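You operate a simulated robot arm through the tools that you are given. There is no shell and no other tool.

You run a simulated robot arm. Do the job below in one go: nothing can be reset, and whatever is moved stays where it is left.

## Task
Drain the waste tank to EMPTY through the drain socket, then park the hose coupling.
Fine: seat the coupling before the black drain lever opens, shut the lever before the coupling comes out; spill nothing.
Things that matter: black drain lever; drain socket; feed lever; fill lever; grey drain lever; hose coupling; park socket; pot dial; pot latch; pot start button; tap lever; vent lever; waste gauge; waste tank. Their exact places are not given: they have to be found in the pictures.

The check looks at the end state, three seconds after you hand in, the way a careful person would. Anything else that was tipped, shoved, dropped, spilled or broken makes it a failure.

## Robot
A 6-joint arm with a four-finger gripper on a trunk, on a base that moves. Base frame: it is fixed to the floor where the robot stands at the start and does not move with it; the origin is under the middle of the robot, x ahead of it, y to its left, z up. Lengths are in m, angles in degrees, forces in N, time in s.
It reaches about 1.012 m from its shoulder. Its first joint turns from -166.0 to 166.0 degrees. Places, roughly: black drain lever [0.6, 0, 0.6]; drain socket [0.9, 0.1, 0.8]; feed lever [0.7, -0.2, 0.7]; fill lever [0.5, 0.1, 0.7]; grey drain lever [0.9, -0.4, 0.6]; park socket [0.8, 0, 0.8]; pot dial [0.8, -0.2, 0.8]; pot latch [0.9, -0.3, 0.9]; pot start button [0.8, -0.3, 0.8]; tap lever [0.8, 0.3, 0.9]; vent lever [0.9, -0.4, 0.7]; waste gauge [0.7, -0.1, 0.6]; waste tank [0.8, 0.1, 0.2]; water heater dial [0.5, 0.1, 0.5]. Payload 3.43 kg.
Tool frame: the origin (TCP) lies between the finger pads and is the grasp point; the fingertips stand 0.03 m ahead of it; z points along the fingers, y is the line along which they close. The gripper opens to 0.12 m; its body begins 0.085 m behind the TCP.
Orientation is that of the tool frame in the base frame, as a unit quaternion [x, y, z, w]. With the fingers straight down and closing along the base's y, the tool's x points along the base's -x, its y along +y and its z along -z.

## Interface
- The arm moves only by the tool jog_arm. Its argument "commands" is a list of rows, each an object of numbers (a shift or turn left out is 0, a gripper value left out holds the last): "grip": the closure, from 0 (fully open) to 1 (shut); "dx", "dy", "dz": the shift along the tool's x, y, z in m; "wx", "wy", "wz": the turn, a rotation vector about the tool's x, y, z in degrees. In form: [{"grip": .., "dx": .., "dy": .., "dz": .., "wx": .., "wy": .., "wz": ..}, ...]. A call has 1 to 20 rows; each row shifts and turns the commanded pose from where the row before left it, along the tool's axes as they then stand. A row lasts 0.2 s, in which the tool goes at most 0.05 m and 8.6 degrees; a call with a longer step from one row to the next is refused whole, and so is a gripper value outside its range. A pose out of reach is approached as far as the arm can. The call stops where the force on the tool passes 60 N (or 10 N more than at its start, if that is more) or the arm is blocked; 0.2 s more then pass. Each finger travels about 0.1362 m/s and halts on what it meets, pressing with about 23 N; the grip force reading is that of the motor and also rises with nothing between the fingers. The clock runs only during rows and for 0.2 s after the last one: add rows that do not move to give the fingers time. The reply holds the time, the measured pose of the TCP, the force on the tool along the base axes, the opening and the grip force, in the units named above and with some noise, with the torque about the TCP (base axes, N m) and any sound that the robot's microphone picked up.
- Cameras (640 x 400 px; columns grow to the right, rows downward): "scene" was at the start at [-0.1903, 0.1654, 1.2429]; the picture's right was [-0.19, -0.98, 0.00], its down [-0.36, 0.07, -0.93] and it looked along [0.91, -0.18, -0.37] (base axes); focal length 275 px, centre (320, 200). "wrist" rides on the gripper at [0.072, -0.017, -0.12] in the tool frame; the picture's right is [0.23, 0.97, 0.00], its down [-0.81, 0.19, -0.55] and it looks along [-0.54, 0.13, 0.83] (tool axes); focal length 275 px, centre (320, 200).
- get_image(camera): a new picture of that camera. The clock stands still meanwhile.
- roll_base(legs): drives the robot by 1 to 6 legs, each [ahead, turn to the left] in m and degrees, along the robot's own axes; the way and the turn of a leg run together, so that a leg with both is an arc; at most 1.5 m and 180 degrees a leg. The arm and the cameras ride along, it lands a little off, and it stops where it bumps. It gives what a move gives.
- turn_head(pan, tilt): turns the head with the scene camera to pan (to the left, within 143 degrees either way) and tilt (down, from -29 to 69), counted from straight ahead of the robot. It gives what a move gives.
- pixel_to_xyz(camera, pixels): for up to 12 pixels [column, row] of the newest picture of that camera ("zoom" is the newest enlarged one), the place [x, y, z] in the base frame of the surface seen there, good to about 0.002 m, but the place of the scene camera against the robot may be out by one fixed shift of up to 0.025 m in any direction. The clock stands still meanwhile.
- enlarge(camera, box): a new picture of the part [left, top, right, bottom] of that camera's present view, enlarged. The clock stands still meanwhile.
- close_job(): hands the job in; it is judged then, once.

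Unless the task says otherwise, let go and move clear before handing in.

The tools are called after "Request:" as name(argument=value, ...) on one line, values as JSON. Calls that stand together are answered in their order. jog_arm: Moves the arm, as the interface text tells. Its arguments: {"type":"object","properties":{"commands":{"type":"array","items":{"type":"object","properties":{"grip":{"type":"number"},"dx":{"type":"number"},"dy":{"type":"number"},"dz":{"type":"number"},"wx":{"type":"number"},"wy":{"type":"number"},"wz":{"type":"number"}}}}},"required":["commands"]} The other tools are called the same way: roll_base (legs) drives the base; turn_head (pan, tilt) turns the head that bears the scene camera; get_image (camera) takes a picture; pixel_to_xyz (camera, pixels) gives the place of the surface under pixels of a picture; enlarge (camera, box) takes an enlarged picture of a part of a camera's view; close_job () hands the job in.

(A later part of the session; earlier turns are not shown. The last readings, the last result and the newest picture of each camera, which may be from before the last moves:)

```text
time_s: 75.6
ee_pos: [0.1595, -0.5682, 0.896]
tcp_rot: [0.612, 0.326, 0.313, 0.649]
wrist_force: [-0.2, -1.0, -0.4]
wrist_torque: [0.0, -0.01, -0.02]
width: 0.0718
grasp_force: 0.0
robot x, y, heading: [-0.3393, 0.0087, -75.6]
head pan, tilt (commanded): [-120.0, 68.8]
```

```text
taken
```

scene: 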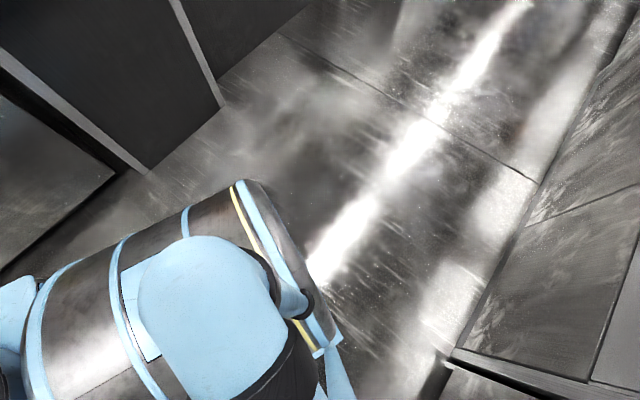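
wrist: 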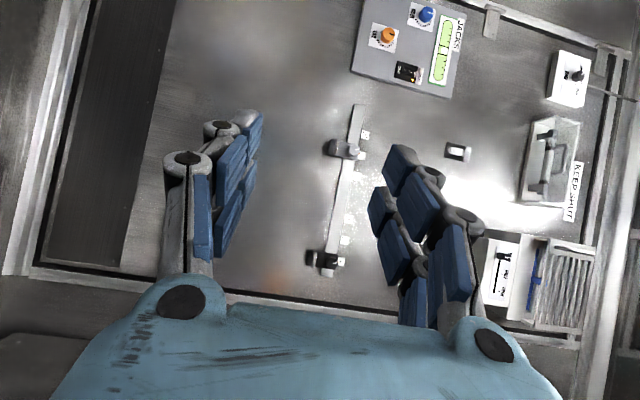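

The floor views show the base's rear corner is simply close to the drawers, and nothing was displaced. The shoulder is now at about (−0.28, −0.22), which works for the lever, so I'll leave the base here. I'll swing the hand to face the panel along a path pivoting about the wrist.

Request:
jog_arm(commands=[{"dx": 0.0417, "dz": 0.0129, "wy": 5.577}, {"dx": 0.0403, "dz": 0.0138, "wy": 5.577}, {"dx": 0.0388, "dz": 0.0145, "wy": 5.577}, {"dx": 0.0371, "dz": 0.0151, "wy": 5.577}, {"dx": 0.0355, "dz": 0.0155, "wy": 5.577}, {"dx": 0.0338, "dz": 0.0157, "wy": 5.577}, {"dx": 0.0321, "dz": 0.0158, "wy": 5.577}, {"dx": 0.0304, "dz": 0.0158, "wy": 5.577}, {"dx": 0.0288, "dz": 0.0155, "wy": 5.577}, {"dx": 0.0271, "dz": 0.0151, "wy": 5.577}, {"dx": 0.0255, "dz": 0.0145, "wy": 5.577}, {"dx": 0.024, "dz": 0.0138, "wy": 5.577}, {"dx": 0.0225, "dz": 0.0129, "wy": 5.577}, {}])

Request:
turn_head(pan=70, tilt=28)

Request:
get_image(camera="scene")

Request:
get_image(camera="wrist")

```text
time_s: 78.6
ee_pos: [0.3908, -0.185, 0.8773]
tcp_rot: [0.309, 0.646, 0.615, 0.331]
wrist_force: [-0.5, -0.2, 0.6]
wrist_torque: [0.04, 0.02, 0.01]
width: 0.0721
grasp_force: 0.1
robot x, y, heading: [-0.3383, 0.0072, -75.6]
head pan, tilt (commanded): [-120.0, 68.8]
```

```text
time_s: 81.4
ee_pos: [0.389, -0.1849, 0.8775]
tcp_rot: [0.309, 0.646, 0.614, 0.332]
wrist_force: [1.1, 0.1, -0.3]
wrist_torque: [0.02, 0.0, 0.05]
width: 0.0719
grasp_force: 0.1
robot x, y, heading: [-0.3402, 0.0056, -75.6]
head pan, tilt (commanded): [70.0, 28.0]
```

```text
taken
```

scene: 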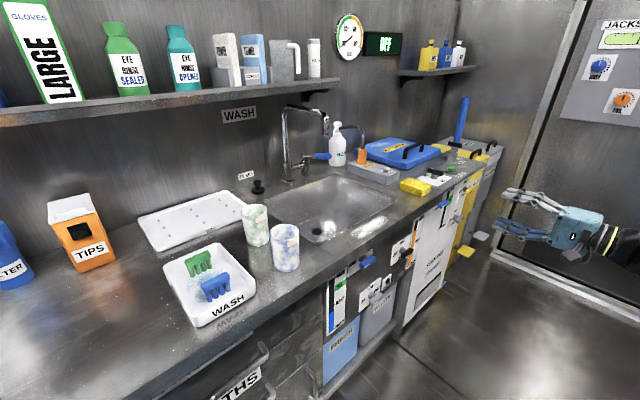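

```text
taken
```

wrist: 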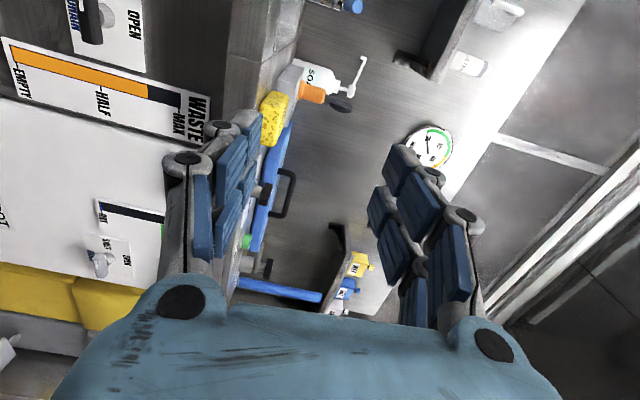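

The hand faces the panel with no reach warnings. I'll correct the small roll and pitch error, then lower toward lever height.

Request:
jog_arm(commands=[{"wx": -1.5, "wz": 2.9}, {"dy": -0.03}, {"dy": -0.03}, {"dy": -0.03}, {"dy": -0.03}, {"dy": -0.03}, {}])

Request:
get_image(camera="scene")

Request:
get_image(camera="wrist")

```text
time_s: 83.0
ee_pos: [0.4247, -0.1896, 0.7745]
tcp_rot: [0.322, 0.631, 0.629, 0.32]
wrist_force: [-0.8, -0.3, 1.2]
wrist_torque: [0.02, 0.04, 0.0]
width: 0.0719
grasp_force: 0.1
out of reach, approached as far as the arm can: row 4, 5, 6
robot x, y, heading: [-0.3426, 0.0073, -75.9]
head pan, tilt (commanded): [70.0, 28.0]
```

```text
taken
```

scene: 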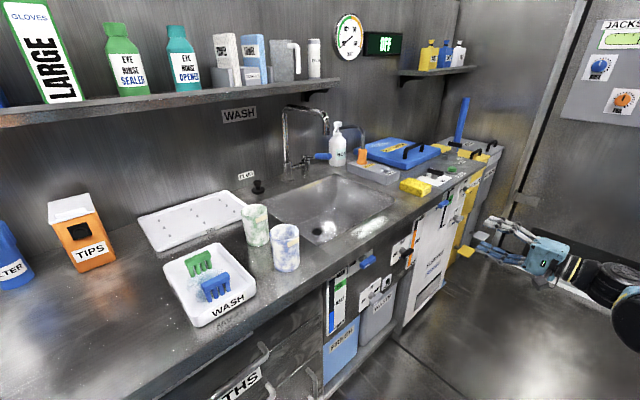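

```text
taken
```

wrist: 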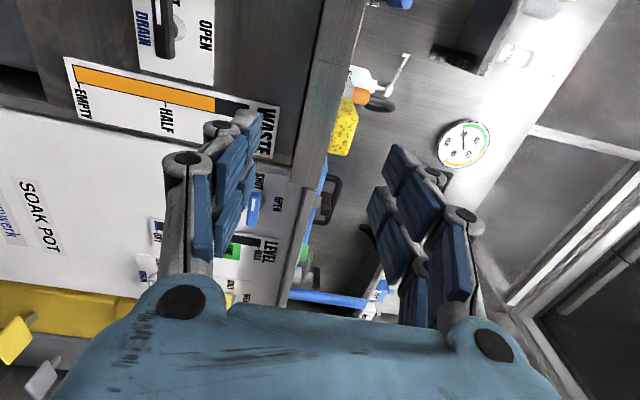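

The hand is limited again by wrist bend, so the base needs to stand farther out from the panel. Before driving, I'll measure the real clearance between the robot's rear corner and the drawers.

Request:
turn_head(pan=80, tilt=69)

Request:
get_image(camera="scene")

```text
time_s: 84.1
ee_pos: [0.4237, -0.1917, 0.7742]
tcp_rot: [0.322, 0.63, 0.63, 0.32]
wrist_force: [0.5, 0.1, 0.1]
wrist_torque: [0.02, -0.02, 0.02]
width: 0.0717
grasp_force: 0.2
robot x, y, heading: [-0.3389, 0.0076, -75.7]
head pan, tilt (commanded): [80.0, 68.8]
```

```text
taken
```

scene: 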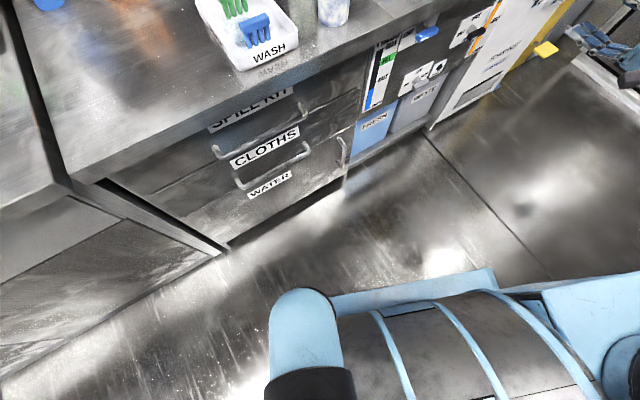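

Request:
pixel_to_xyz(camera="scene", pixels=[[340, 295], [490, 272], [300, 310], [500, 295], [220, 250], [345, 180], [240, 180], [220, 150], [345, 165], [430, 130], [420, 330], [590, 290]])

Request:
turn_head(pan=-90, tilt=69)

Request:
get_image(camera="scene")

```text
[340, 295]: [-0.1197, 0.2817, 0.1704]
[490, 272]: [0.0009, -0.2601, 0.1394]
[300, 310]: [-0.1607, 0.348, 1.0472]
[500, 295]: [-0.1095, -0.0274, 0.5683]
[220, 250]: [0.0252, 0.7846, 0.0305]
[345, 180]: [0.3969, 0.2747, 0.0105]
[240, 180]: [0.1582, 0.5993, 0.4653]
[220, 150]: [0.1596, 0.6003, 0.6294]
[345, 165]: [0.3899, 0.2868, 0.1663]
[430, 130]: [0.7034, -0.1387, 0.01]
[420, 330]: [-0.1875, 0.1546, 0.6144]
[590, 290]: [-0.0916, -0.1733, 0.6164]
```

```text
time_s: 86.7
ee_pos: [0.423, -0.1902, 0.7743]
tcp_rot: [0.321, 0.631, 0.629, 0.32]
wrist_force: [-0.2, -0.5, -0.3]
wrist_torque: [-0.02, -0.01, -0.02]
width: 0.0719
grasp_force: 0.1
robot x, y, heading: [-0.339, 0.0028, -75.5]
head pan, tilt (commanded): [-90.0, 68.8]
```

```text
taken
```

scene: 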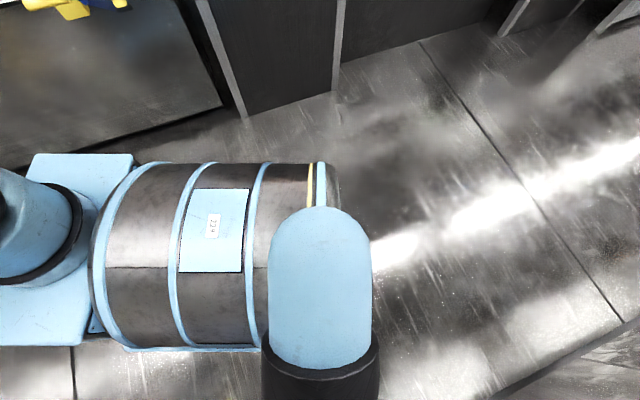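

Request:
pixel_to_xyz(camera="scene", pixels=[[245, 115], [330, 90], [215, 105], [100, 130], [35, 158], [132, 158], [230, 166], [330, 170], [60, 10], [20, 165], [5, 160]])

```text
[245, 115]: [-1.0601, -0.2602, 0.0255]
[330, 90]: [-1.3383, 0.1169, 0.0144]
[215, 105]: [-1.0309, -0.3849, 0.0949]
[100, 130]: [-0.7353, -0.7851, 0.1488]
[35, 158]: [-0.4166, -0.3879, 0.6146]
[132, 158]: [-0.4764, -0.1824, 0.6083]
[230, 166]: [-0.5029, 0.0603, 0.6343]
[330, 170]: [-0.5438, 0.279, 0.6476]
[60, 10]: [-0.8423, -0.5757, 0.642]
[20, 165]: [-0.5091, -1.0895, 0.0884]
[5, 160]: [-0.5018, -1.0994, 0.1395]
```

The clearances are actually large, with about 0.4 m to the drawers and 0.6 m to the opposite counter. I'll drive ahead along the current heading, which moves the shoulder away from the panel.

Request:
roll_base(legs=[[0.25, 0]])

Request:
turn_head(pan=10, tilt=35)

Request:
get_image(camera="scene")

```text
time_s: 88.5
ee_pos: [0.4862, -0.4368, 0.7756]
tcp_rot: [0.321, 0.631, 0.63, 0.32]
wrist_force: [0.3, 0.9, -0.4]
wrist_torque: [0.0, -0.01, -0.02]
width: 0.072
grasp_force: 0.0
robot x, y, heading: [-0.275, -0.2383, -75.7]
head pan, tilt (commanded): [-90.0, 68.8]
```

```text
time_s: 90.3
ee_pos: [0.4828, -0.4278, 0.7802]
tcp_rot: [0.32, 0.633, 0.627, 0.323]
wrist_force: [-0.5, 0.2, -0.9]
wrist_torque: [-0.01, 0.0, 0.02]
width: 0.0721
grasp_force: 0.1
robot x, y, heading: [-0.2716, -0.2357, -75.8]
head pan, tilt (commanded): [10.0, 35.0]
```

```text
taken
```

scene: 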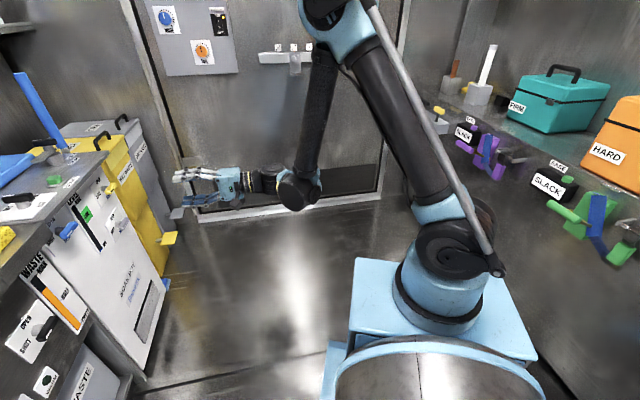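

Request:
pixel_to_xyz(camera="scene", pixels=[[535, 350], [492, 262], [360, 262], [620, 250], [570, 205], [490, 170], [640, 180], [310, 195], [330, 20], [450, 260], [560, 400], [110, 380]])

```text
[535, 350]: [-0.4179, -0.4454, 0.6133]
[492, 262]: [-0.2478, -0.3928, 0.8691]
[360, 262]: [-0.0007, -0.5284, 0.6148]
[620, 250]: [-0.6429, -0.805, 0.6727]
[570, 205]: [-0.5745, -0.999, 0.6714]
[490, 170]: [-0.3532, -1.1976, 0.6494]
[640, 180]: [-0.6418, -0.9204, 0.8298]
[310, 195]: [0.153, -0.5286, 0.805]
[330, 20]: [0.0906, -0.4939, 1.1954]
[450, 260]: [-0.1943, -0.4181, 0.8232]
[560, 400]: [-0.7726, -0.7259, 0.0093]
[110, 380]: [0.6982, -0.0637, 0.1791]
```

The arm model is now clear: links of 0.457 and 0.40 m, hand about 0.34 m, wrist-bend limit around 86–90°. A bit more distance helps, and the way ahead is free, so I'll go forward 0.13 m.

Request:
roll_base(legs=[[0.13, 0]])

Request:
turn_head(pan=75, tilt=30)

Request:
get_image(camera="scene")

Request:
get_image(camera="wrist")

```text
time_s: 91.6
ee_pos: [0.5168, -0.5573, 0.7803]
tcp_rot: [0.32, 0.633, 0.627, 0.323]
wrist_force: [-0.9, -0.5, 0.1]
wrist_torque: [0.01, -0.01, 0.02]
width: 0.0718
grasp_force: 0.0
robot x, y, heading: [-0.2437, -0.3688, -75.6]
head pan, tilt (commanded): [10.0, 35.0]
```

```text
time_s: 93.0
ee_pos: [0.5137, -0.5465, 0.7829]
tcp_rot: [0.315, 0.637, 0.624, 0.325]
wrist_force: [0.7, 0.0, 0.2]
wrist_torque: [0.0, -0.01, 0.02]
width: 0.0721
grasp_force: 0.0
robot x, y, heading: [-0.2428, -0.3683, -75.6]
head pan, tilt (commanded): [75.0, 30.0]
```

```text
taken
```

scene: 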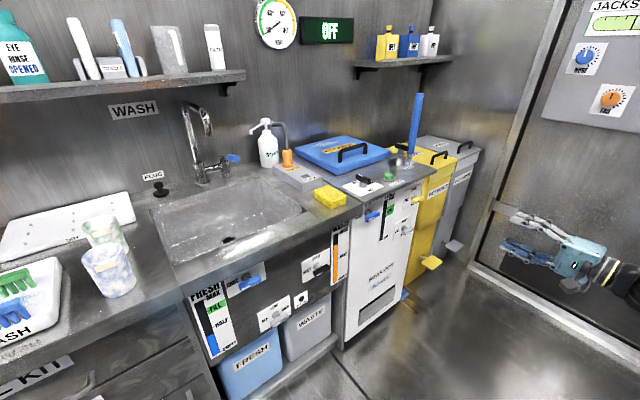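

```text
taken
```

wrist: 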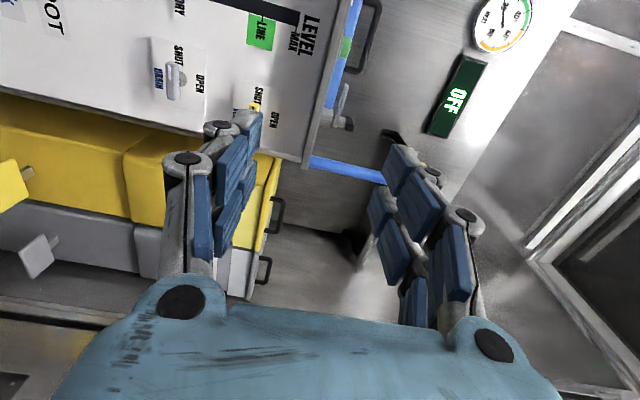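

The scene camera sees the lever panel well from here. I'll slide the hand left in front of the lever, staying well off the panel.

Request:
jog_arm(commands=[{"dx": 0.0406, "dz": 0.01}, {"dx": 0.0406, "dz": 0.01}, {"dx": 0.0406, "dz": 0.01}, {"dx": 0.0406, "dz": 0.01}, {"dx": 0.0406, "dz": 0.01}, {"dx": 0.0406, "dz": 0.01}, {"dx": 0.0406, "dz": 0.01}, {"dx": 0.0406, "dz": 0.01}, {"dx": 0.0406, "dz": 0.01}, {}])

Request:
get_image(camera="scene")

Request:
get_image(camera="wrist")

```text
time_s: 95.2
ee_pos: [0.3991, -0.2007, 0.8161]
tcp_rot: [0.314, 0.635, 0.626, 0.326]
wrist_force: [-0.4, 0.8, 0.4]
wrist_torque: [0.0, 0.02, 0.0]
width: 0.0722
grasp_force: 0.0
out of reach, approached as far as the arm can: row 1, 2, 3, 4, 5, 6
robot x, y, heading: [-0.2417, -0.3665, -75.8]
head pan, tilt (commanded): [75.0, 30.0]
```

```text
taken
```

scene: 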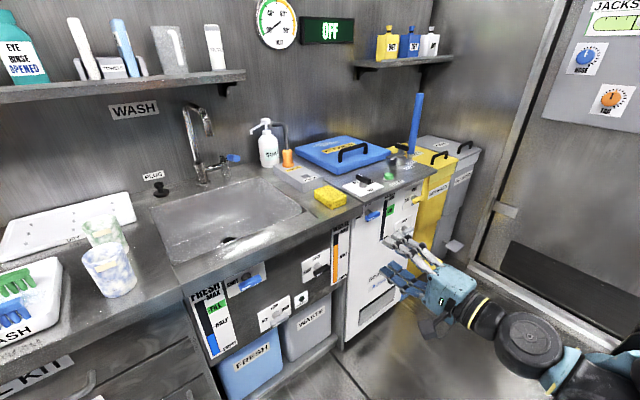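

```text
taken
```

wrist: 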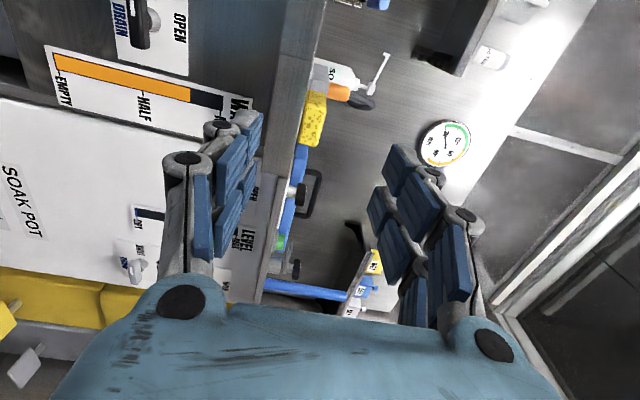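

The hand is now in front of the lever at n≈0.20 and z=0.816. I'll move closer to the panel and start lowering.

Request:
jog_arm(commands=[{"dx": 0.006, "dz": 0.03}, {"dx": 0.006, "dz": 0.03}, {"dx": 0.006, "dz": 0.03}, {"dz": 0.03}, {"dy": -0.03}, {"dy": -0.03}, {"dy": -0.03}, {}])

Request:
get_image(camera="scene")

Request:
get_image(camera="wrist")

```text
time_s: 97.0
ee_pos: [0.4851, -0.1175, 0.7231]
tcp_rot: [0.316, 0.638, 0.623, 0.323]
wrist_force: [0.3, -0.4, 0.1]
wrist_torque: [0.02, -0.01, 0.03]
width: 0.0719
grasp_force: 0.0
robot x, y, heading: [-0.2441, -0.3701, -75.7]
head pan, tilt (commanded): [75.0, 30.0]
```

```text
taken
```

scene: 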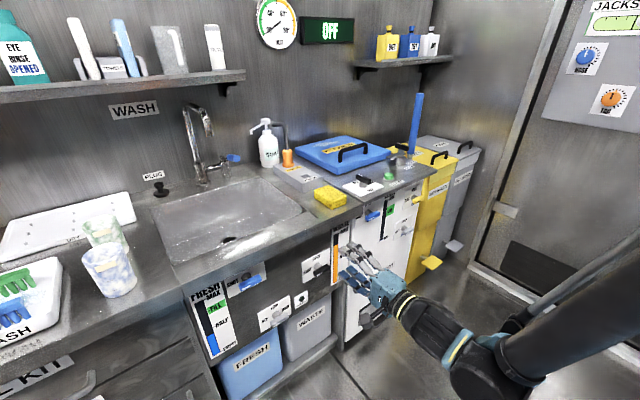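

```text
taken
```

wrist: 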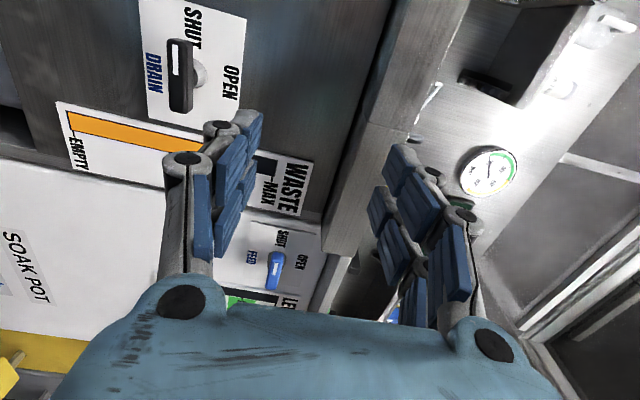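

No reach warnings now. The lever is in wrist view at (182,75), so I'll re-measure it from here before the final approach.

Request:
enlarge(camera="wrist", box=[130, 0, 270, 130])

```text
3.08 times, centred on (200, 65) of wrist
```

zoom: 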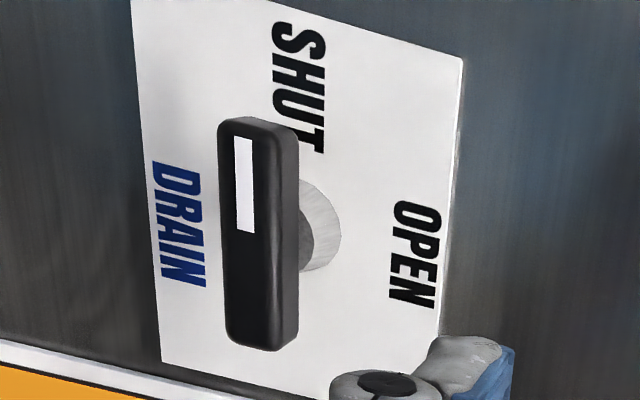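

Request:
pixel_to_xyz(camera="zoom", pixels=[[225, 130], [255, 125], [232, 335], [272, 340], [265, 230], [285, 220], [325, 230], [240, 180], [250, 280], [460, 65], [435, 340], [145, 100]])

Request:
enlarge(camera="scene", box=[270, 210, 430, 340])

```text
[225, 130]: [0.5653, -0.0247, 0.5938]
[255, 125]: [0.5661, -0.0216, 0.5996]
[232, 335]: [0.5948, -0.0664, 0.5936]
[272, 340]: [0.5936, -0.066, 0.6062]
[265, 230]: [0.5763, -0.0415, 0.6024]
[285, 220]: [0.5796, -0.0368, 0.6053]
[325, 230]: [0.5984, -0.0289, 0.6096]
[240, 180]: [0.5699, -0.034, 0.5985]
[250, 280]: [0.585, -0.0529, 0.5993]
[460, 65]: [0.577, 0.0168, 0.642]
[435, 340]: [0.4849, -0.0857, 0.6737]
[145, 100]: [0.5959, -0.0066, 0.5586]
```

```text
3.08 times, centred on (350, 275) of scene
```

zoom: 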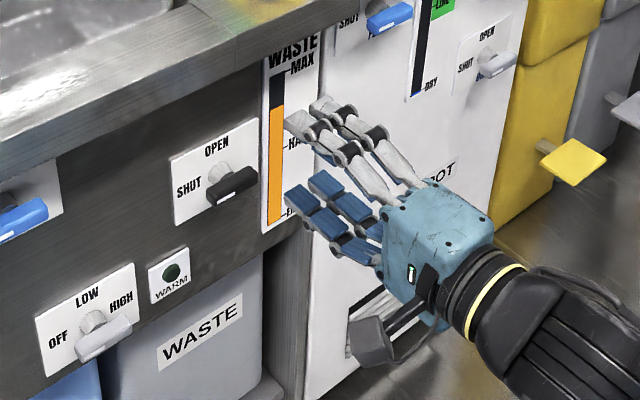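

The measurements agree: bar front face at n=0.440, centre t=0.380, z=0.600. I'll lower to lever height with the opening at 0.072.

Request:
jog_arm(commands=[{"wx": -0.8, "wz": 1.0}, {"dy": -0.0246}, {"dy": -0.0246}, {"dy": -0.0246}, {"dy": -0.0246}, {"dy": -0.0246}, {}])

Request:
enlarge(camera="scene", box=[270, 210, 430, 340])

Request:
get_image(camera="wrist")

```text
time_s: 98.5
ee_pos: [0.5211, -0.0906, 0.6462]
tcp_rot: [0.317, 0.629, 0.633, 0.322]
wrist_force: [0.6, 0.7, 0.1]
wrist_torque: [-0.01, 0.03, 0.0]
width: 0.0719
grasp_force: 0.1
out of reach, approached as far as the arm can: row 2, 3, 4, 5, 6
robot x, y, heading: [-0.2455, -0.3651, -75.6]
head pan, tilt (commanded): [75.0, 30.0]
```

```text
3.08 times, centred on (350, 275) of scene
```

zoom: 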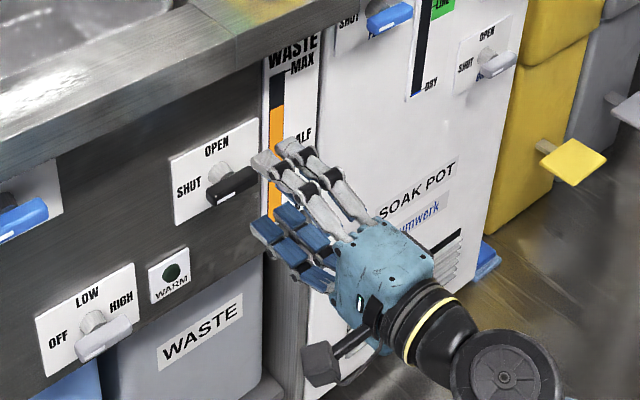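

```text
taken
```

wrist: 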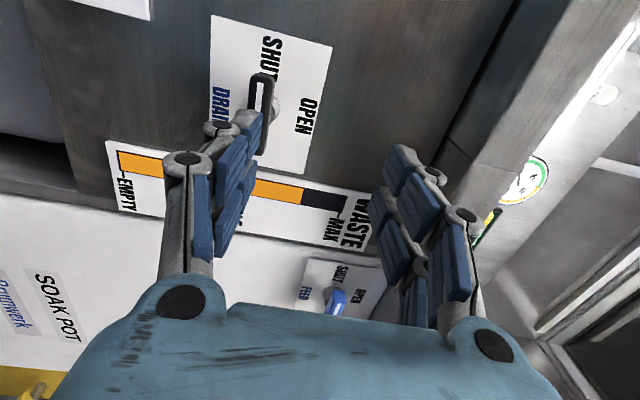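

At z=0.646 it's right at the bend limit again. I need about 0.07 m more standoff, so I'll raise and retract the hand, then drive ahead 0.2 m, which moves the shoulder away from the panel.

Request:
jog_arm(commands=[{"dy": 0.03}, {"dy": 0.03}, {"dy": 0.03, "dz": -0.02}, {"dy": 0.02, "dz": -0.03}, {"dz": -0.03}, {}])

Request:
roll_base(legs=[[0.2, 0]])

Request:
get_image(camera="scene")

```text
time_s: 100.0
ee_pos: [0.4581, -0.1355, 0.7552]
tcp_rot: [0.317, 0.628, 0.633, 0.323]
wrist_force: [0.1, -0.7, 0.6]
wrist_torque: [-0.02, -0.01, -0.02]
width: 0.072
grasp_force: 0.0
robot x, y, heading: [-0.2437, -0.3679, -75.9]
head pan, tilt (commanded): [75.0, 30.0]
```

```text
time_s: 101.6
ee_pos: [0.5093, -0.3327, 0.7549]
tcp_rot: [0.319, 0.627, 0.632, 0.324]
wrist_force: [-0.1, 0.4, 0.5]
wrist_torque: [-0.02, 0.0, 0.02]
width: 0.0721
grasp_force: 0.0
robot x, y, heading: [-0.1966, -0.562, -76.0]
head pan, tilt (commanded): [75.0, 30.0]
```

```text
taken
```

scene: 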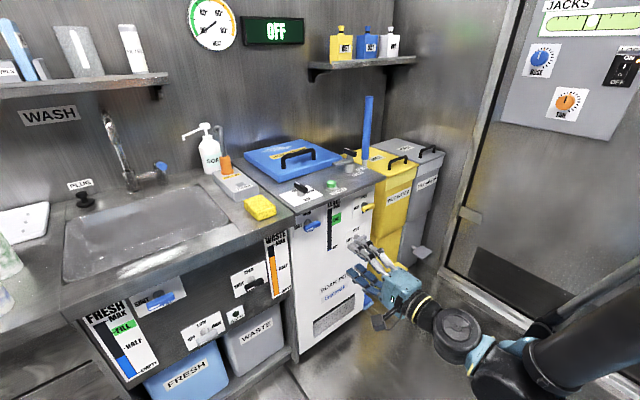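

Good position. Now I'll slide left to the lever line, then lower again.

Request:
jog_arm(commands=[{"dx": 0.0317, "dz": 0.018}, {"dx": 0.0317, "dz": 0.018}, {"dx": 0.0317, "dz": 0.018}, {"dx": 0.0317, "dz": 0.018}, {"dx": 0.0317, "dz": 0.018}, {"dx": 0.0317, "dz": 0.018}, {"dy": -0.025}, {"dy": -0.025}, {"dy": -0.025}, {}])

Request:
get_image(camera="scene")

Request:
get_image(camera="wrist")

```text
time_s: 103.8
ee_pos: [0.4834, -0.1093, 0.6779]
tcp_rot: [0.316, 0.629, 0.63, 0.327]
wrist_force: [0.2, -0.5, 0.5]
wrist_torque: [0.01, 0.01, -0.02]
width: 0.0718
grasp_force: 0.0
robot x, y, heading: [-0.1923, -0.5631, -76.3]
head pan, tilt (commanded): [75.0, 30.0]
```

```text
taken
```

scene: 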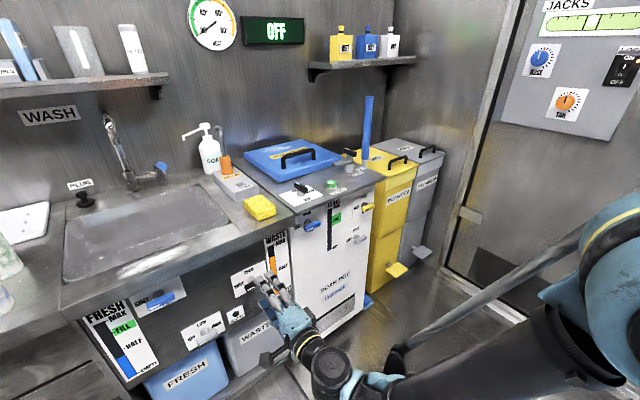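

```text
taken
```

wrist: 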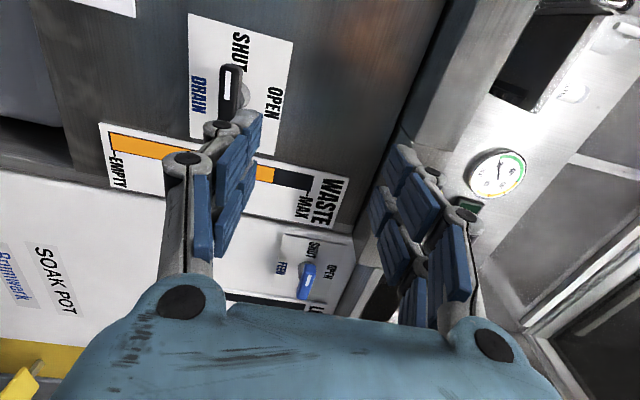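

No reach warnings this time. I'll lower the last 0.078 m and fine-align sideways.

Request:
jog_arm(commands=[{"dx": -0.0019, "dy": -0.026}, {"dx": -0.0019, "dy": -0.026}, {"dx": -0.0019, "dy": -0.026}, {}])

Request:
get_image(camera="wrist")

Request:
enlarge(camera="scene", box=[200, 210, 360, 340])

```text
time_s: 104.8
ee_pos: [0.4873, -0.1143, 0.599]
tcp_rot: [0.316, 0.63, 0.63, 0.327]
wrist_force: [0.6, 1.3, -0.3]
wrist_torque: [-0.02, 0.03, 0.0]
width: 0.072
grasp_force: 0.0
robot x, y, heading: [-0.1911, -0.5584, -76.2]
head pan, tilt (commanded): [75.0, 30.0]
```

```text
taken
```

wrist: 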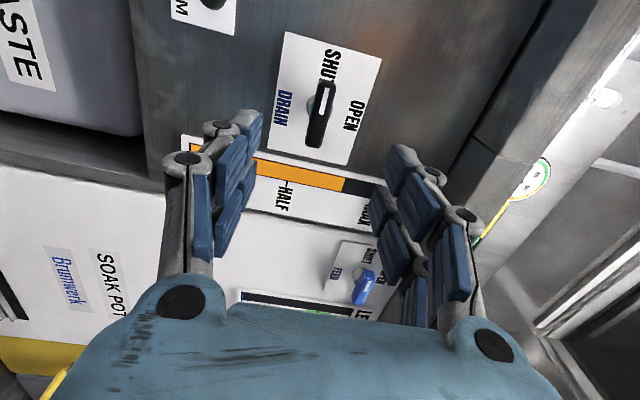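

```text
3.08 times, centred on (280, 275) of scene
```

zoom: 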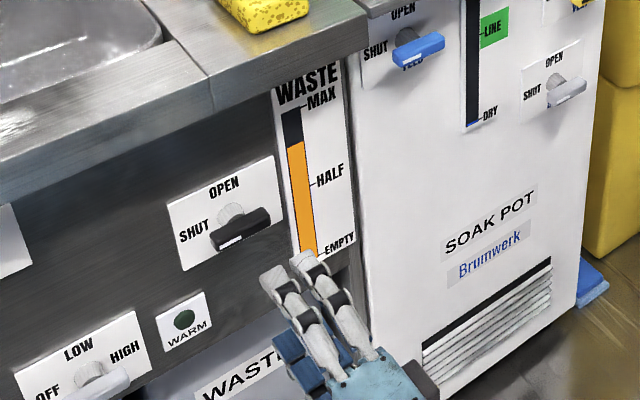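

The tool is at n=0.325, t=0.381, z=0.599, lined up with the lever at wrist (320,113). One last check of the bar location relative to the tool before advancing.

Request:
enlarge(camera="wrist", box=[270, 30, 390, 170])

```text
2.86 times, centred on (330, 100) of wrist
```

zoom: 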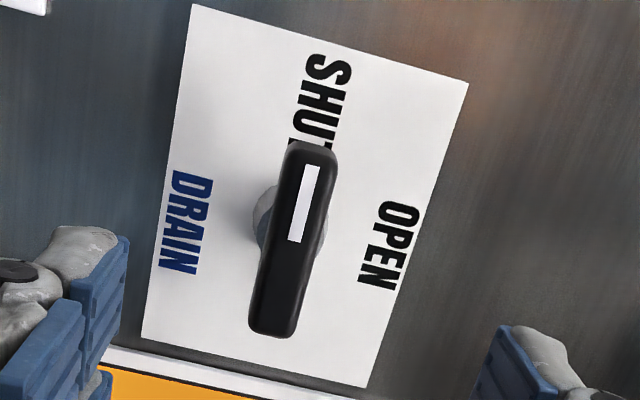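

Request:
pixel_to_xyz(camera="zoom", pixels=[[312, 155], [272, 325], [295, 240], [280, 240], [315, 240], [265, 280], [297, 290], [300, 170], [325, 180]])

```text
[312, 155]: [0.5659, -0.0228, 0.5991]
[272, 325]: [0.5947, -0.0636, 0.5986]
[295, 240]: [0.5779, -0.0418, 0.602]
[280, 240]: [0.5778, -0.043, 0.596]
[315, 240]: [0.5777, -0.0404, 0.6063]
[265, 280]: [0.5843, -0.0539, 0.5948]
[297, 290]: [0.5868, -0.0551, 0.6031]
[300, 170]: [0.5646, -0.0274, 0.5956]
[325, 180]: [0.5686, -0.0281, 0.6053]
```

The bar is centred within 3 mm of my line, with its front at n=0.441. I'll advance with the fingers open so the tips straddle the bar, stopping about 15 mm short of the plate.

Request:
jog_arm(commands=[{"dx": 0.0006, "dz": 0.026}, {"dx": 0.0006, "dz": 0.026}, {"dx": 0.0006, "dz": 0.026}, {}])

Request:
get_image(camera="wrist")

Request:
enlarge(camera="scene", box=[200, 210, 360, 340])

```text
time_s: 105.8
ee_pos: [0.5518, -0.0645, 0.5997]
tcp_rot: [0.316, 0.631, 0.629, 0.327]
wrist_force: [0.1, -0.2, 0.3]
wrist_torque: [-0.01, 0.02, 0.01]
width: 0.0719
grasp_force: 0.0
robot x, y, heading: [-0.1907, -0.5619, -76.1]
head pan, tilt (commanded): [75.0, 30.0]
```

```text
taken
```

wrist: 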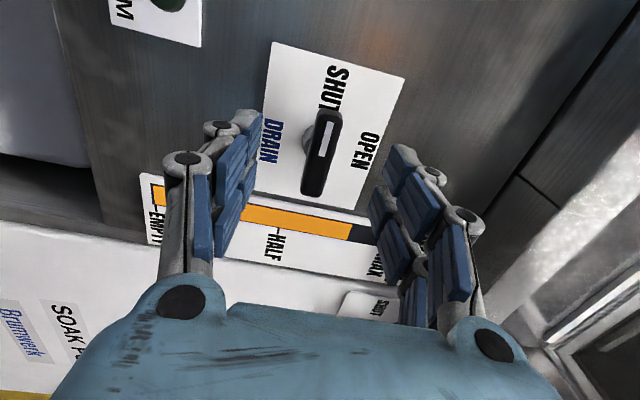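

```text
3.08 times, centred on (280, 275) of scene
```

zoom: 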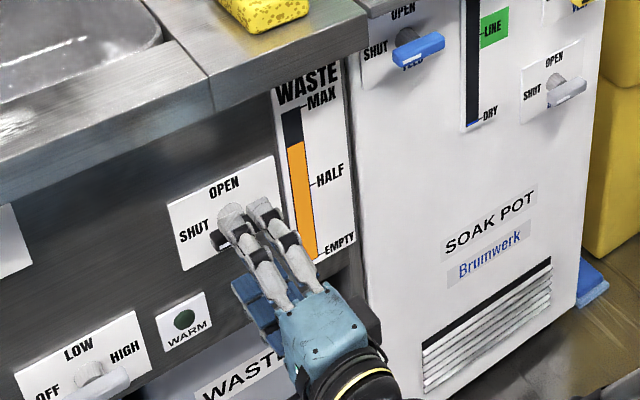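

The fingers are above and below the bar. I'll advance the last 23 mm and close on it.

Request:
jog_arm(commands=[{"dz": 0.012}, {"dz": 0.011}, {}])

Request:
get_image(camera="wrist")

```text
time_s: 106.6
ee_pos: [0.5679, -0.054, 0.6008]
tcp_rot: [0.317, 0.63, 0.63, 0.326]
wrist_force: [-0.2, -0.4, 0.1]
wrist_torque: [0.01, 0.03, 0.01]
width: 0.0719
grasp_force: 0.0
robot x, y, heading: [-0.1918, -0.5573, -76.0]
head pan, tilt (commanded): [75.0, 30.0]
```

```text
taken
```

wrist: 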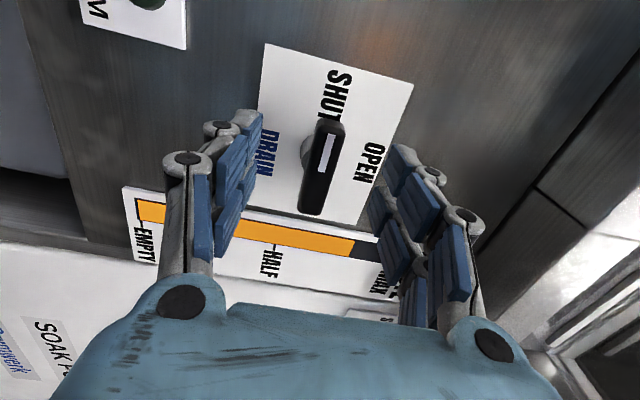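

TCP at n=0.426, t=0.380, z=0.601 — well centred. I'll close on the bar.

Request:
jog_arm(commands=[{"dz": 0.003, "grip": 0.6}, {"grip": 0.8}, {"grip": 1}, {"grip": 1}, {"grip": 1}])

Request:
get_image(camera="wrist")

Request:
enlarge(camera="scene", box=[220, 220, 340, 320])

```text
time_s: 107.8
ee_pos: [0.5711, -0.0531, 0.6008]
tcp_rot: [0.316, 0.631, 0.629, 0.327]
wrist_force: [4.4, 2.1, -2.2]
wrist_torque: [0.51, 0.44, 0.15]
width: 0.0158
grasp_force: 45.3
robot x, y, heading: [-0.1908, -0.5602, -75.9]
head pan, tilt (commanded): [75.0, 30.0]
```

```text
taken
```

wrist: 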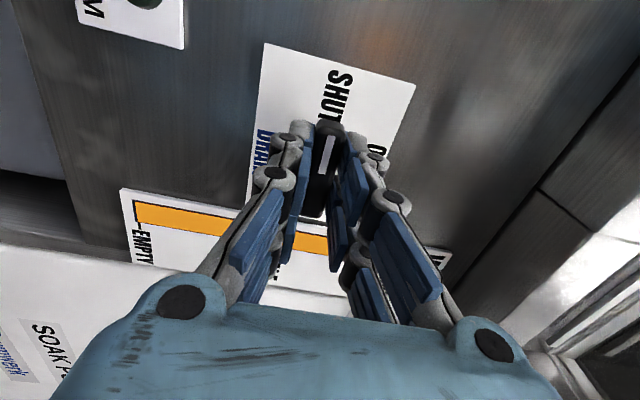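

```text
4.00 times, centred on (280, 270) of scene
```

zoom: 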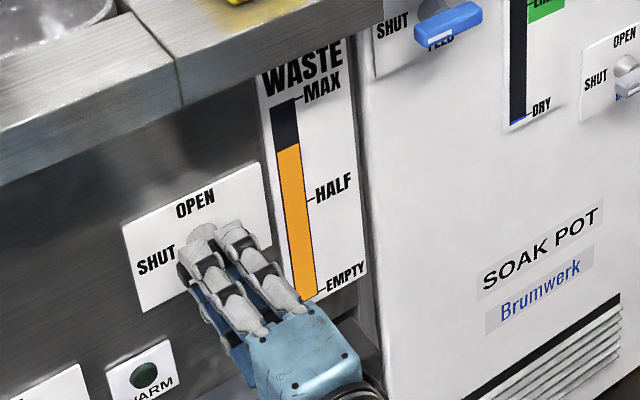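

The bar is gripped firmly (15.8 mm, 45 N). The coupling is seated, so it's safe to open the drain: I'll twist clockwise in stages while watching the torque.

Request:
jog_arm(commands=[{"wz": 6}, {"wz": 8}, {"wz": 8}, {}])

Request:
enlarge(camera="scene", box=[220, 220, 340, 320])

```text
time_s: 108.8
ee_pos: [0.5717, -0.052, 0.6001]
tcp_rot: [0.431, 0.559, 0.68, 0.199]
wrist_force: [-3.6, -3.6, 6.7]
wrist_torque: [-0.12, 0.12, -0.93]
width: 0.0158
grasp_force: 45.2
robot x, y, heading: [-0.1933, -0.5592, -76.0]
head pan, tilt (commanded): [75.0, 30.0]
```

```text
4.00 times, centred on (280, 270) of scene
```

zoom: 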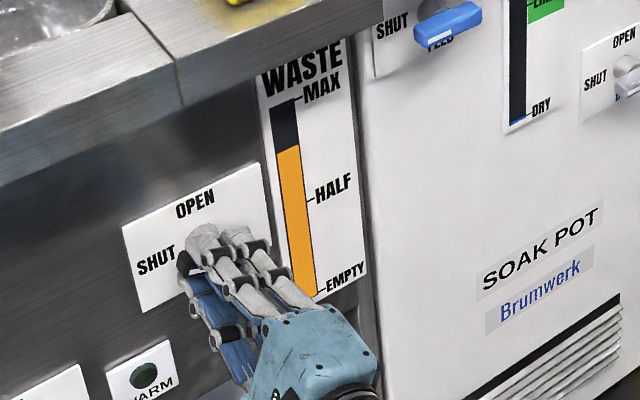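

It turns easily, with under 1 N·m on the tool. I'll continue the remaining 68°.

Request:
jog_arm(commands=[{"wz": 8.5}, {"wz": 8.5}, {"wz": 8.5}, {"wz": 8.5}, {}])

Request:
enlarge(camera="scene", box=[220, 220, 340, 320])

```text
time_s: 110.0
ee_pos: [0.5708, -0.052, 0.601]
tcp_rot: [0.576, 0.407, 0.709, -0.008]
wrist_force: [3.2, -1.0, 9.7]
wrist_torque: [0.1, -0.12, -0.21]
width: 0.0161
grasp_force: 44.9
robot x, y, heading: [-0.1918, -0.5619, -76.0]
head pan, tilt (commanded): [75.0, 30.0]
```

```text
4.00 times, centred on (280, 270) of scene
```

zoom: 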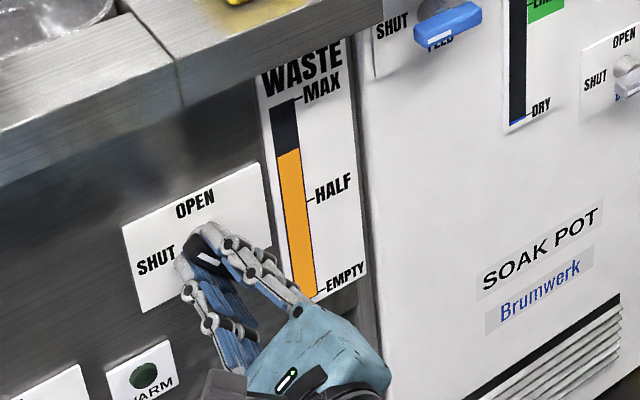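

The bar is turning with the hand, and the orange gauge top has begun to drop (zoom row 150 to 155). I'll complete the turn to OPEN.

Request:
jog_arm(commands=[{"wz": 8.5}, {"wz": 8.5}, {"wz": 8.5}, {"wz": 7}, {}])

Request:
enlarge(camera="scene", box=[220, 220, 340, 320])

Request:
get_image(camera="wrist")

```text
time_s: 111.2
ee_pos: [0.5721, -0.052, 0.6007]
tcp_rot: [0.666, 0.231, 0.679, -0.205]
wrist_force: [14.3, -6.3, 24.0]
wrist_torque: [0.33, -0.43, -0.37]
width: 0.0161
grasp_force: 44.9
robot x, y, heading: [-0.1949, -0.5607, -76.0]
head pan, tilt (commanded): [75.0, 30.0]
```

```text
4.00 times, centred on (280, 270) of scene
```

zoom: 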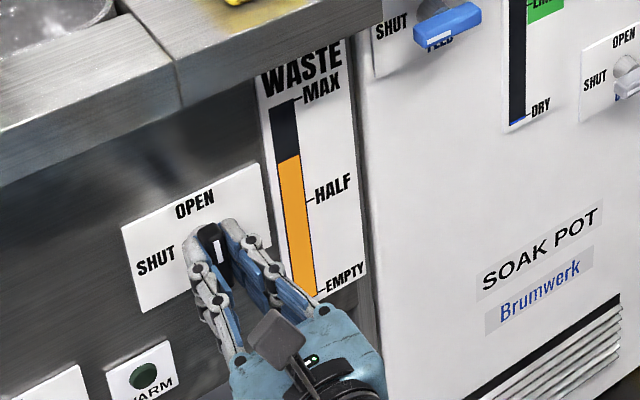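

```text
taken
```

wrist: 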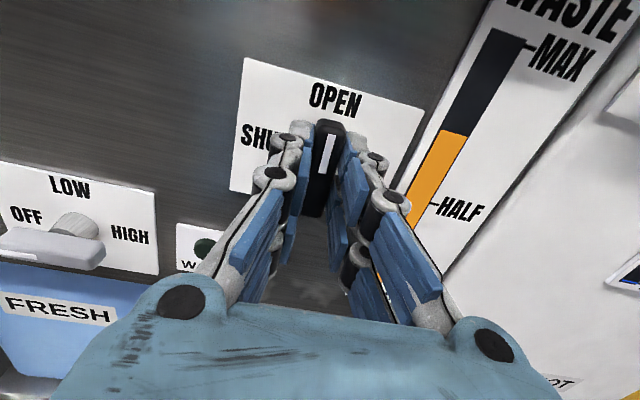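

The pointer is now up at OPEN and the tank is draining. Some side force (24 N) comes from a small axis offset, so I'll ease it by 1.5 mm, complete the last 2°, and let it drain.

Request:
jog_arm(commands=[{"dx": 0.0015, "wz": 2}, {}, {}, {}, {}, {}, {}, {}, {}, {}, {}, {}, {}, {}, {}, {}, {}, {}, {}, {}])

Request:
enlarge(camera="scene", box=[190, 130, 350, 320])

```text
time_s: 115.4
ee_pos: [0.5717, -0.0521, 0.601]
tcp_rot: [0.67, 0.219, 0.675, -0.217]
wrist_force: [-4.5, -31.2, -27.3]
wrist_torque: [-0.46, 0.6, -0.62]
width: 0.0161
grasp_force: 44.9
robot x, y, heading: [-0.1932, -0.5601, -76.0]
head pan, tilt (commanded): [75.0, 30.0]
```

```text
2.11 times, centred on (270, 225) of scene
```

zoom: 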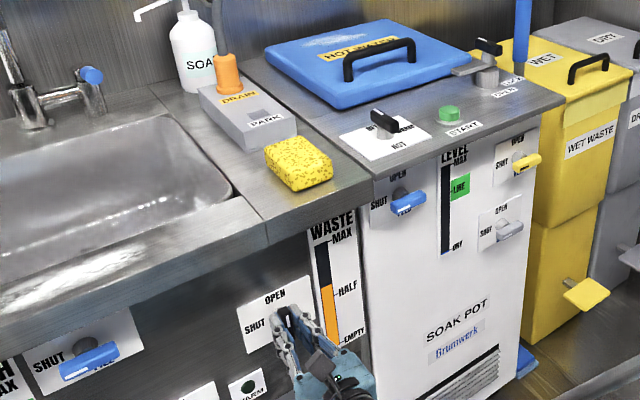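

The gauge has fallen to about HALF, and the coupling is still upright in DRAIN with no leak visible. I'll trim the tool to unload the contact force and keep draining.

Request:
jog_arm(commands=[{"dx": -0.0007, "dy": 0.0006, "dz": -0.0006}, {}, {}, {}, {}, {}, {}, {}, {}, {}, {}, {}, {}, {}, {}, {}, {}, {}, {}, {}])

Request:
enlarge(camera="scene", box=[190, 130, 350, 320])

```text
time_s: 119.6
ee_pos: [0.5711, -0.053, 0.5999]
tcp_rot: [0.67, 0.22, 0.675, -0.217]
wrist_force: [30.8, 7.0, 7.4]
wrist_torque: [0.09, -0.16, -0.3]
width: 0.0157
grasp_force: 45.4
robot x, y, heading: [-0.1941, -0.5611, -76.0]
head pan, tilt (commanded): [75.0, 30.0]
```

```text
2.11 times, centred on (270, 225) of scene
```

zoom: 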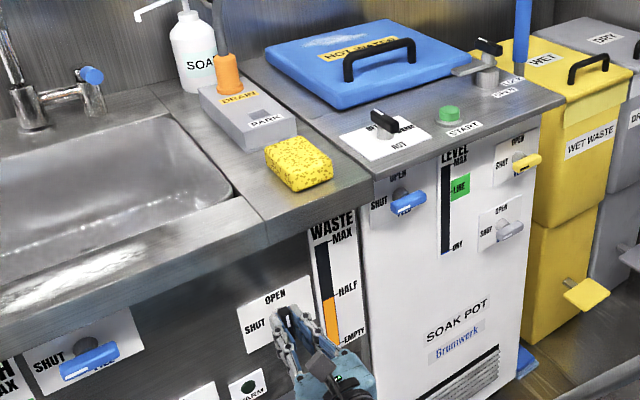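

The gauge keeps falling and is now below HALF. Contact forces wander around 30 N, so I'll let go of the lever, staying in place, while it drains.

Request:
jog_arm(commands=[{"grip": 0.7}, {"grip": 0.6}, {}, {}, {}, {}, {}, {}, {}, {}, {}, {}, {}, {}, {}, {}, {}, {}, {}, {}])

Request:
enlarge(camera="scene", box=[220, 220, 340, 320])

Request:
get_image(camera="wrist")

```text
time_s: 123.8
ee_pos: [0.571, -0.0528, 0.6019]
tcp_rot: [0.671, 0.219, 0.675, -0.217]
wrist_force: [0.4, 0.7, 0.0]
wrist_torque: [0.02, -0.01, 0.01]
width: 0.0478
grasp_force: 0.1
robot x, y, heading: [-0.1917, -0.5617, -75.8]
head pan, tilt (commanded): [75.0, 30.0]
```

```text
4.00 times, centred on (280, 270) of scene
```

zoom: 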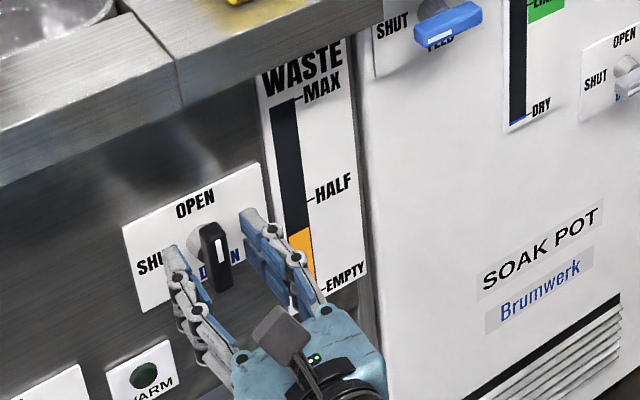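

```text
taken
```

wrist: 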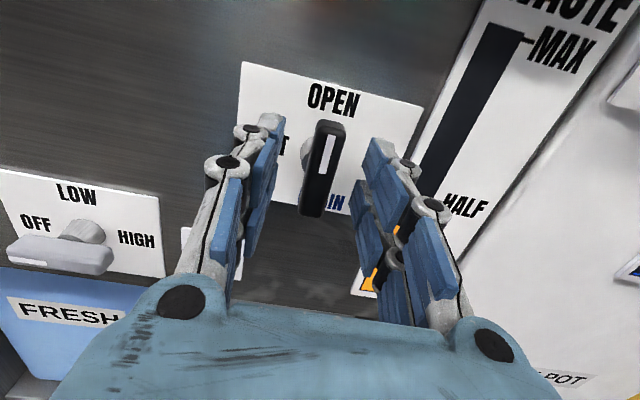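

The lever stays at OPEN on its own, with the gauge at row 230 and EMPTY at row 290. I'll wait for it to drain.

Request:
jog_arm(commands=[{}, {}, {}, {}, {}, {}, {}, {}, {}, {}, {}, {}, {}, {}, {}, {}, {}, {}, {}, {}])

Request:
jog_arm(commands=[{}, {}, {}, {}, {}, {}, {}, {}, {}, {}, {}, {}, {}, {}, {}, {}, {}, {}, {}, {}])

Request:
enlarge(camera="scene", box=[220, 220, 340, 320])

```text
time_s: 128.0
ee_pos: [0.5721, -0.0522, 0.6015]
tcp_rot: [0.67, 0.219, 0.675, -0.217]
wrist_force: [0.1, 0.9, -0.8]
wrist_torque: [-0.01, 0.01, 0.04]
width: 0.0479
grasp_force: 0.0
robot x, y, heading: [-0.1928, -0.5638, -76.2]
head pan, tilt (commanded): [75.0, 30.0]
```

```text
time_s: 132.2
ee_pos: [0.5706, -0.0518, 0.6007]
tcp_rot: [0.671, 0.219, 0.675, -0.217]
wrist_force: [0.4, -1.0, -0.9]
wrist_torque: [0.02, 0.01, 0.01]
width: 0.0479
grasp_force: 0.1
robot x, y, heading: [-0.1931, -0.5614, -76.0]
head pan, tilt (commanded): [75.0, 30.0]
```

```text
4.00 times, centred on (280, 270) of scene
```

zoom: 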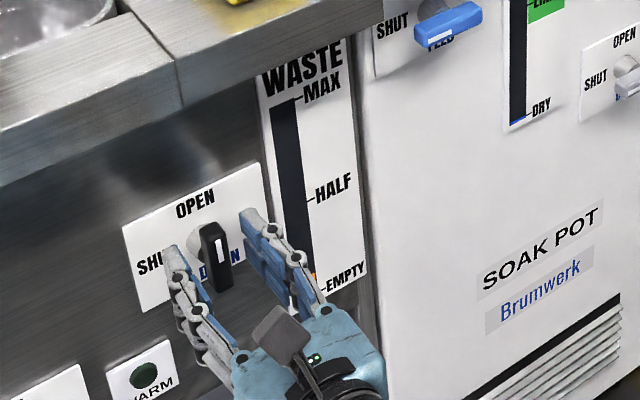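

Only a sliver of orange is left near row 276. I'll wait longer until it reads fully EMPTY.

Request:
jog_arm(commands=[{}, {}, {}, {}, {}, {}, {}, {}, {}, {}, {}, {}, {}, {}, {}, {}, {}, {}, {}, {}])

Request:
enlarge(camera="scene", box=[270, 260, 330, 310])

Request:
enlarge(camera="scene", box=[190, 130, 350, 320])

```text
time_s: 136.4
ee_pos: [0.5715, -0.053, 0.6008]
tcp_rot: [0.67, 0.219, 0.675, -0.217]
wrist_force: [-0.2, 0.0, -0.3]
wrist_torque: [-0.01, 0.01, 0.01]
width: 0.0477
grasp_force: 0.0
robot x, y, heading: [-0.194, -0.5614, -76.0]
head pan, tilt (commanded): [75.0, 30.0]
```

```text
8.00 times, centred on (300, 285) of scene
```

zoom: 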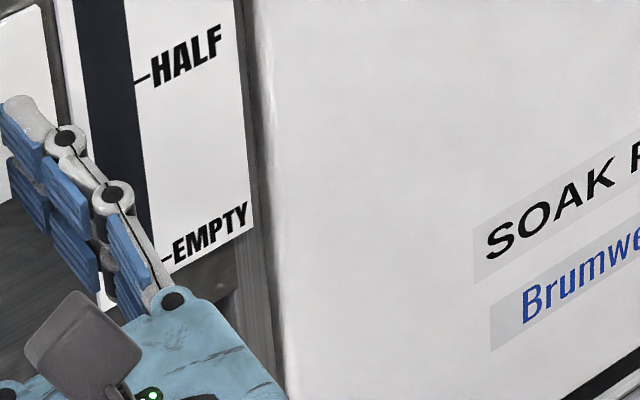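

```text
2.11 times, centred on (270, 225) of scene
```

zoom: 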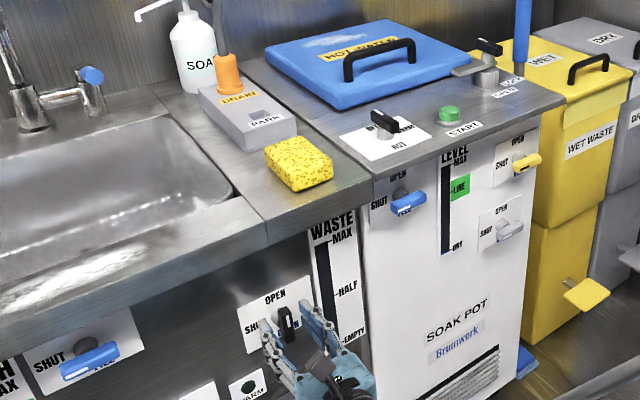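

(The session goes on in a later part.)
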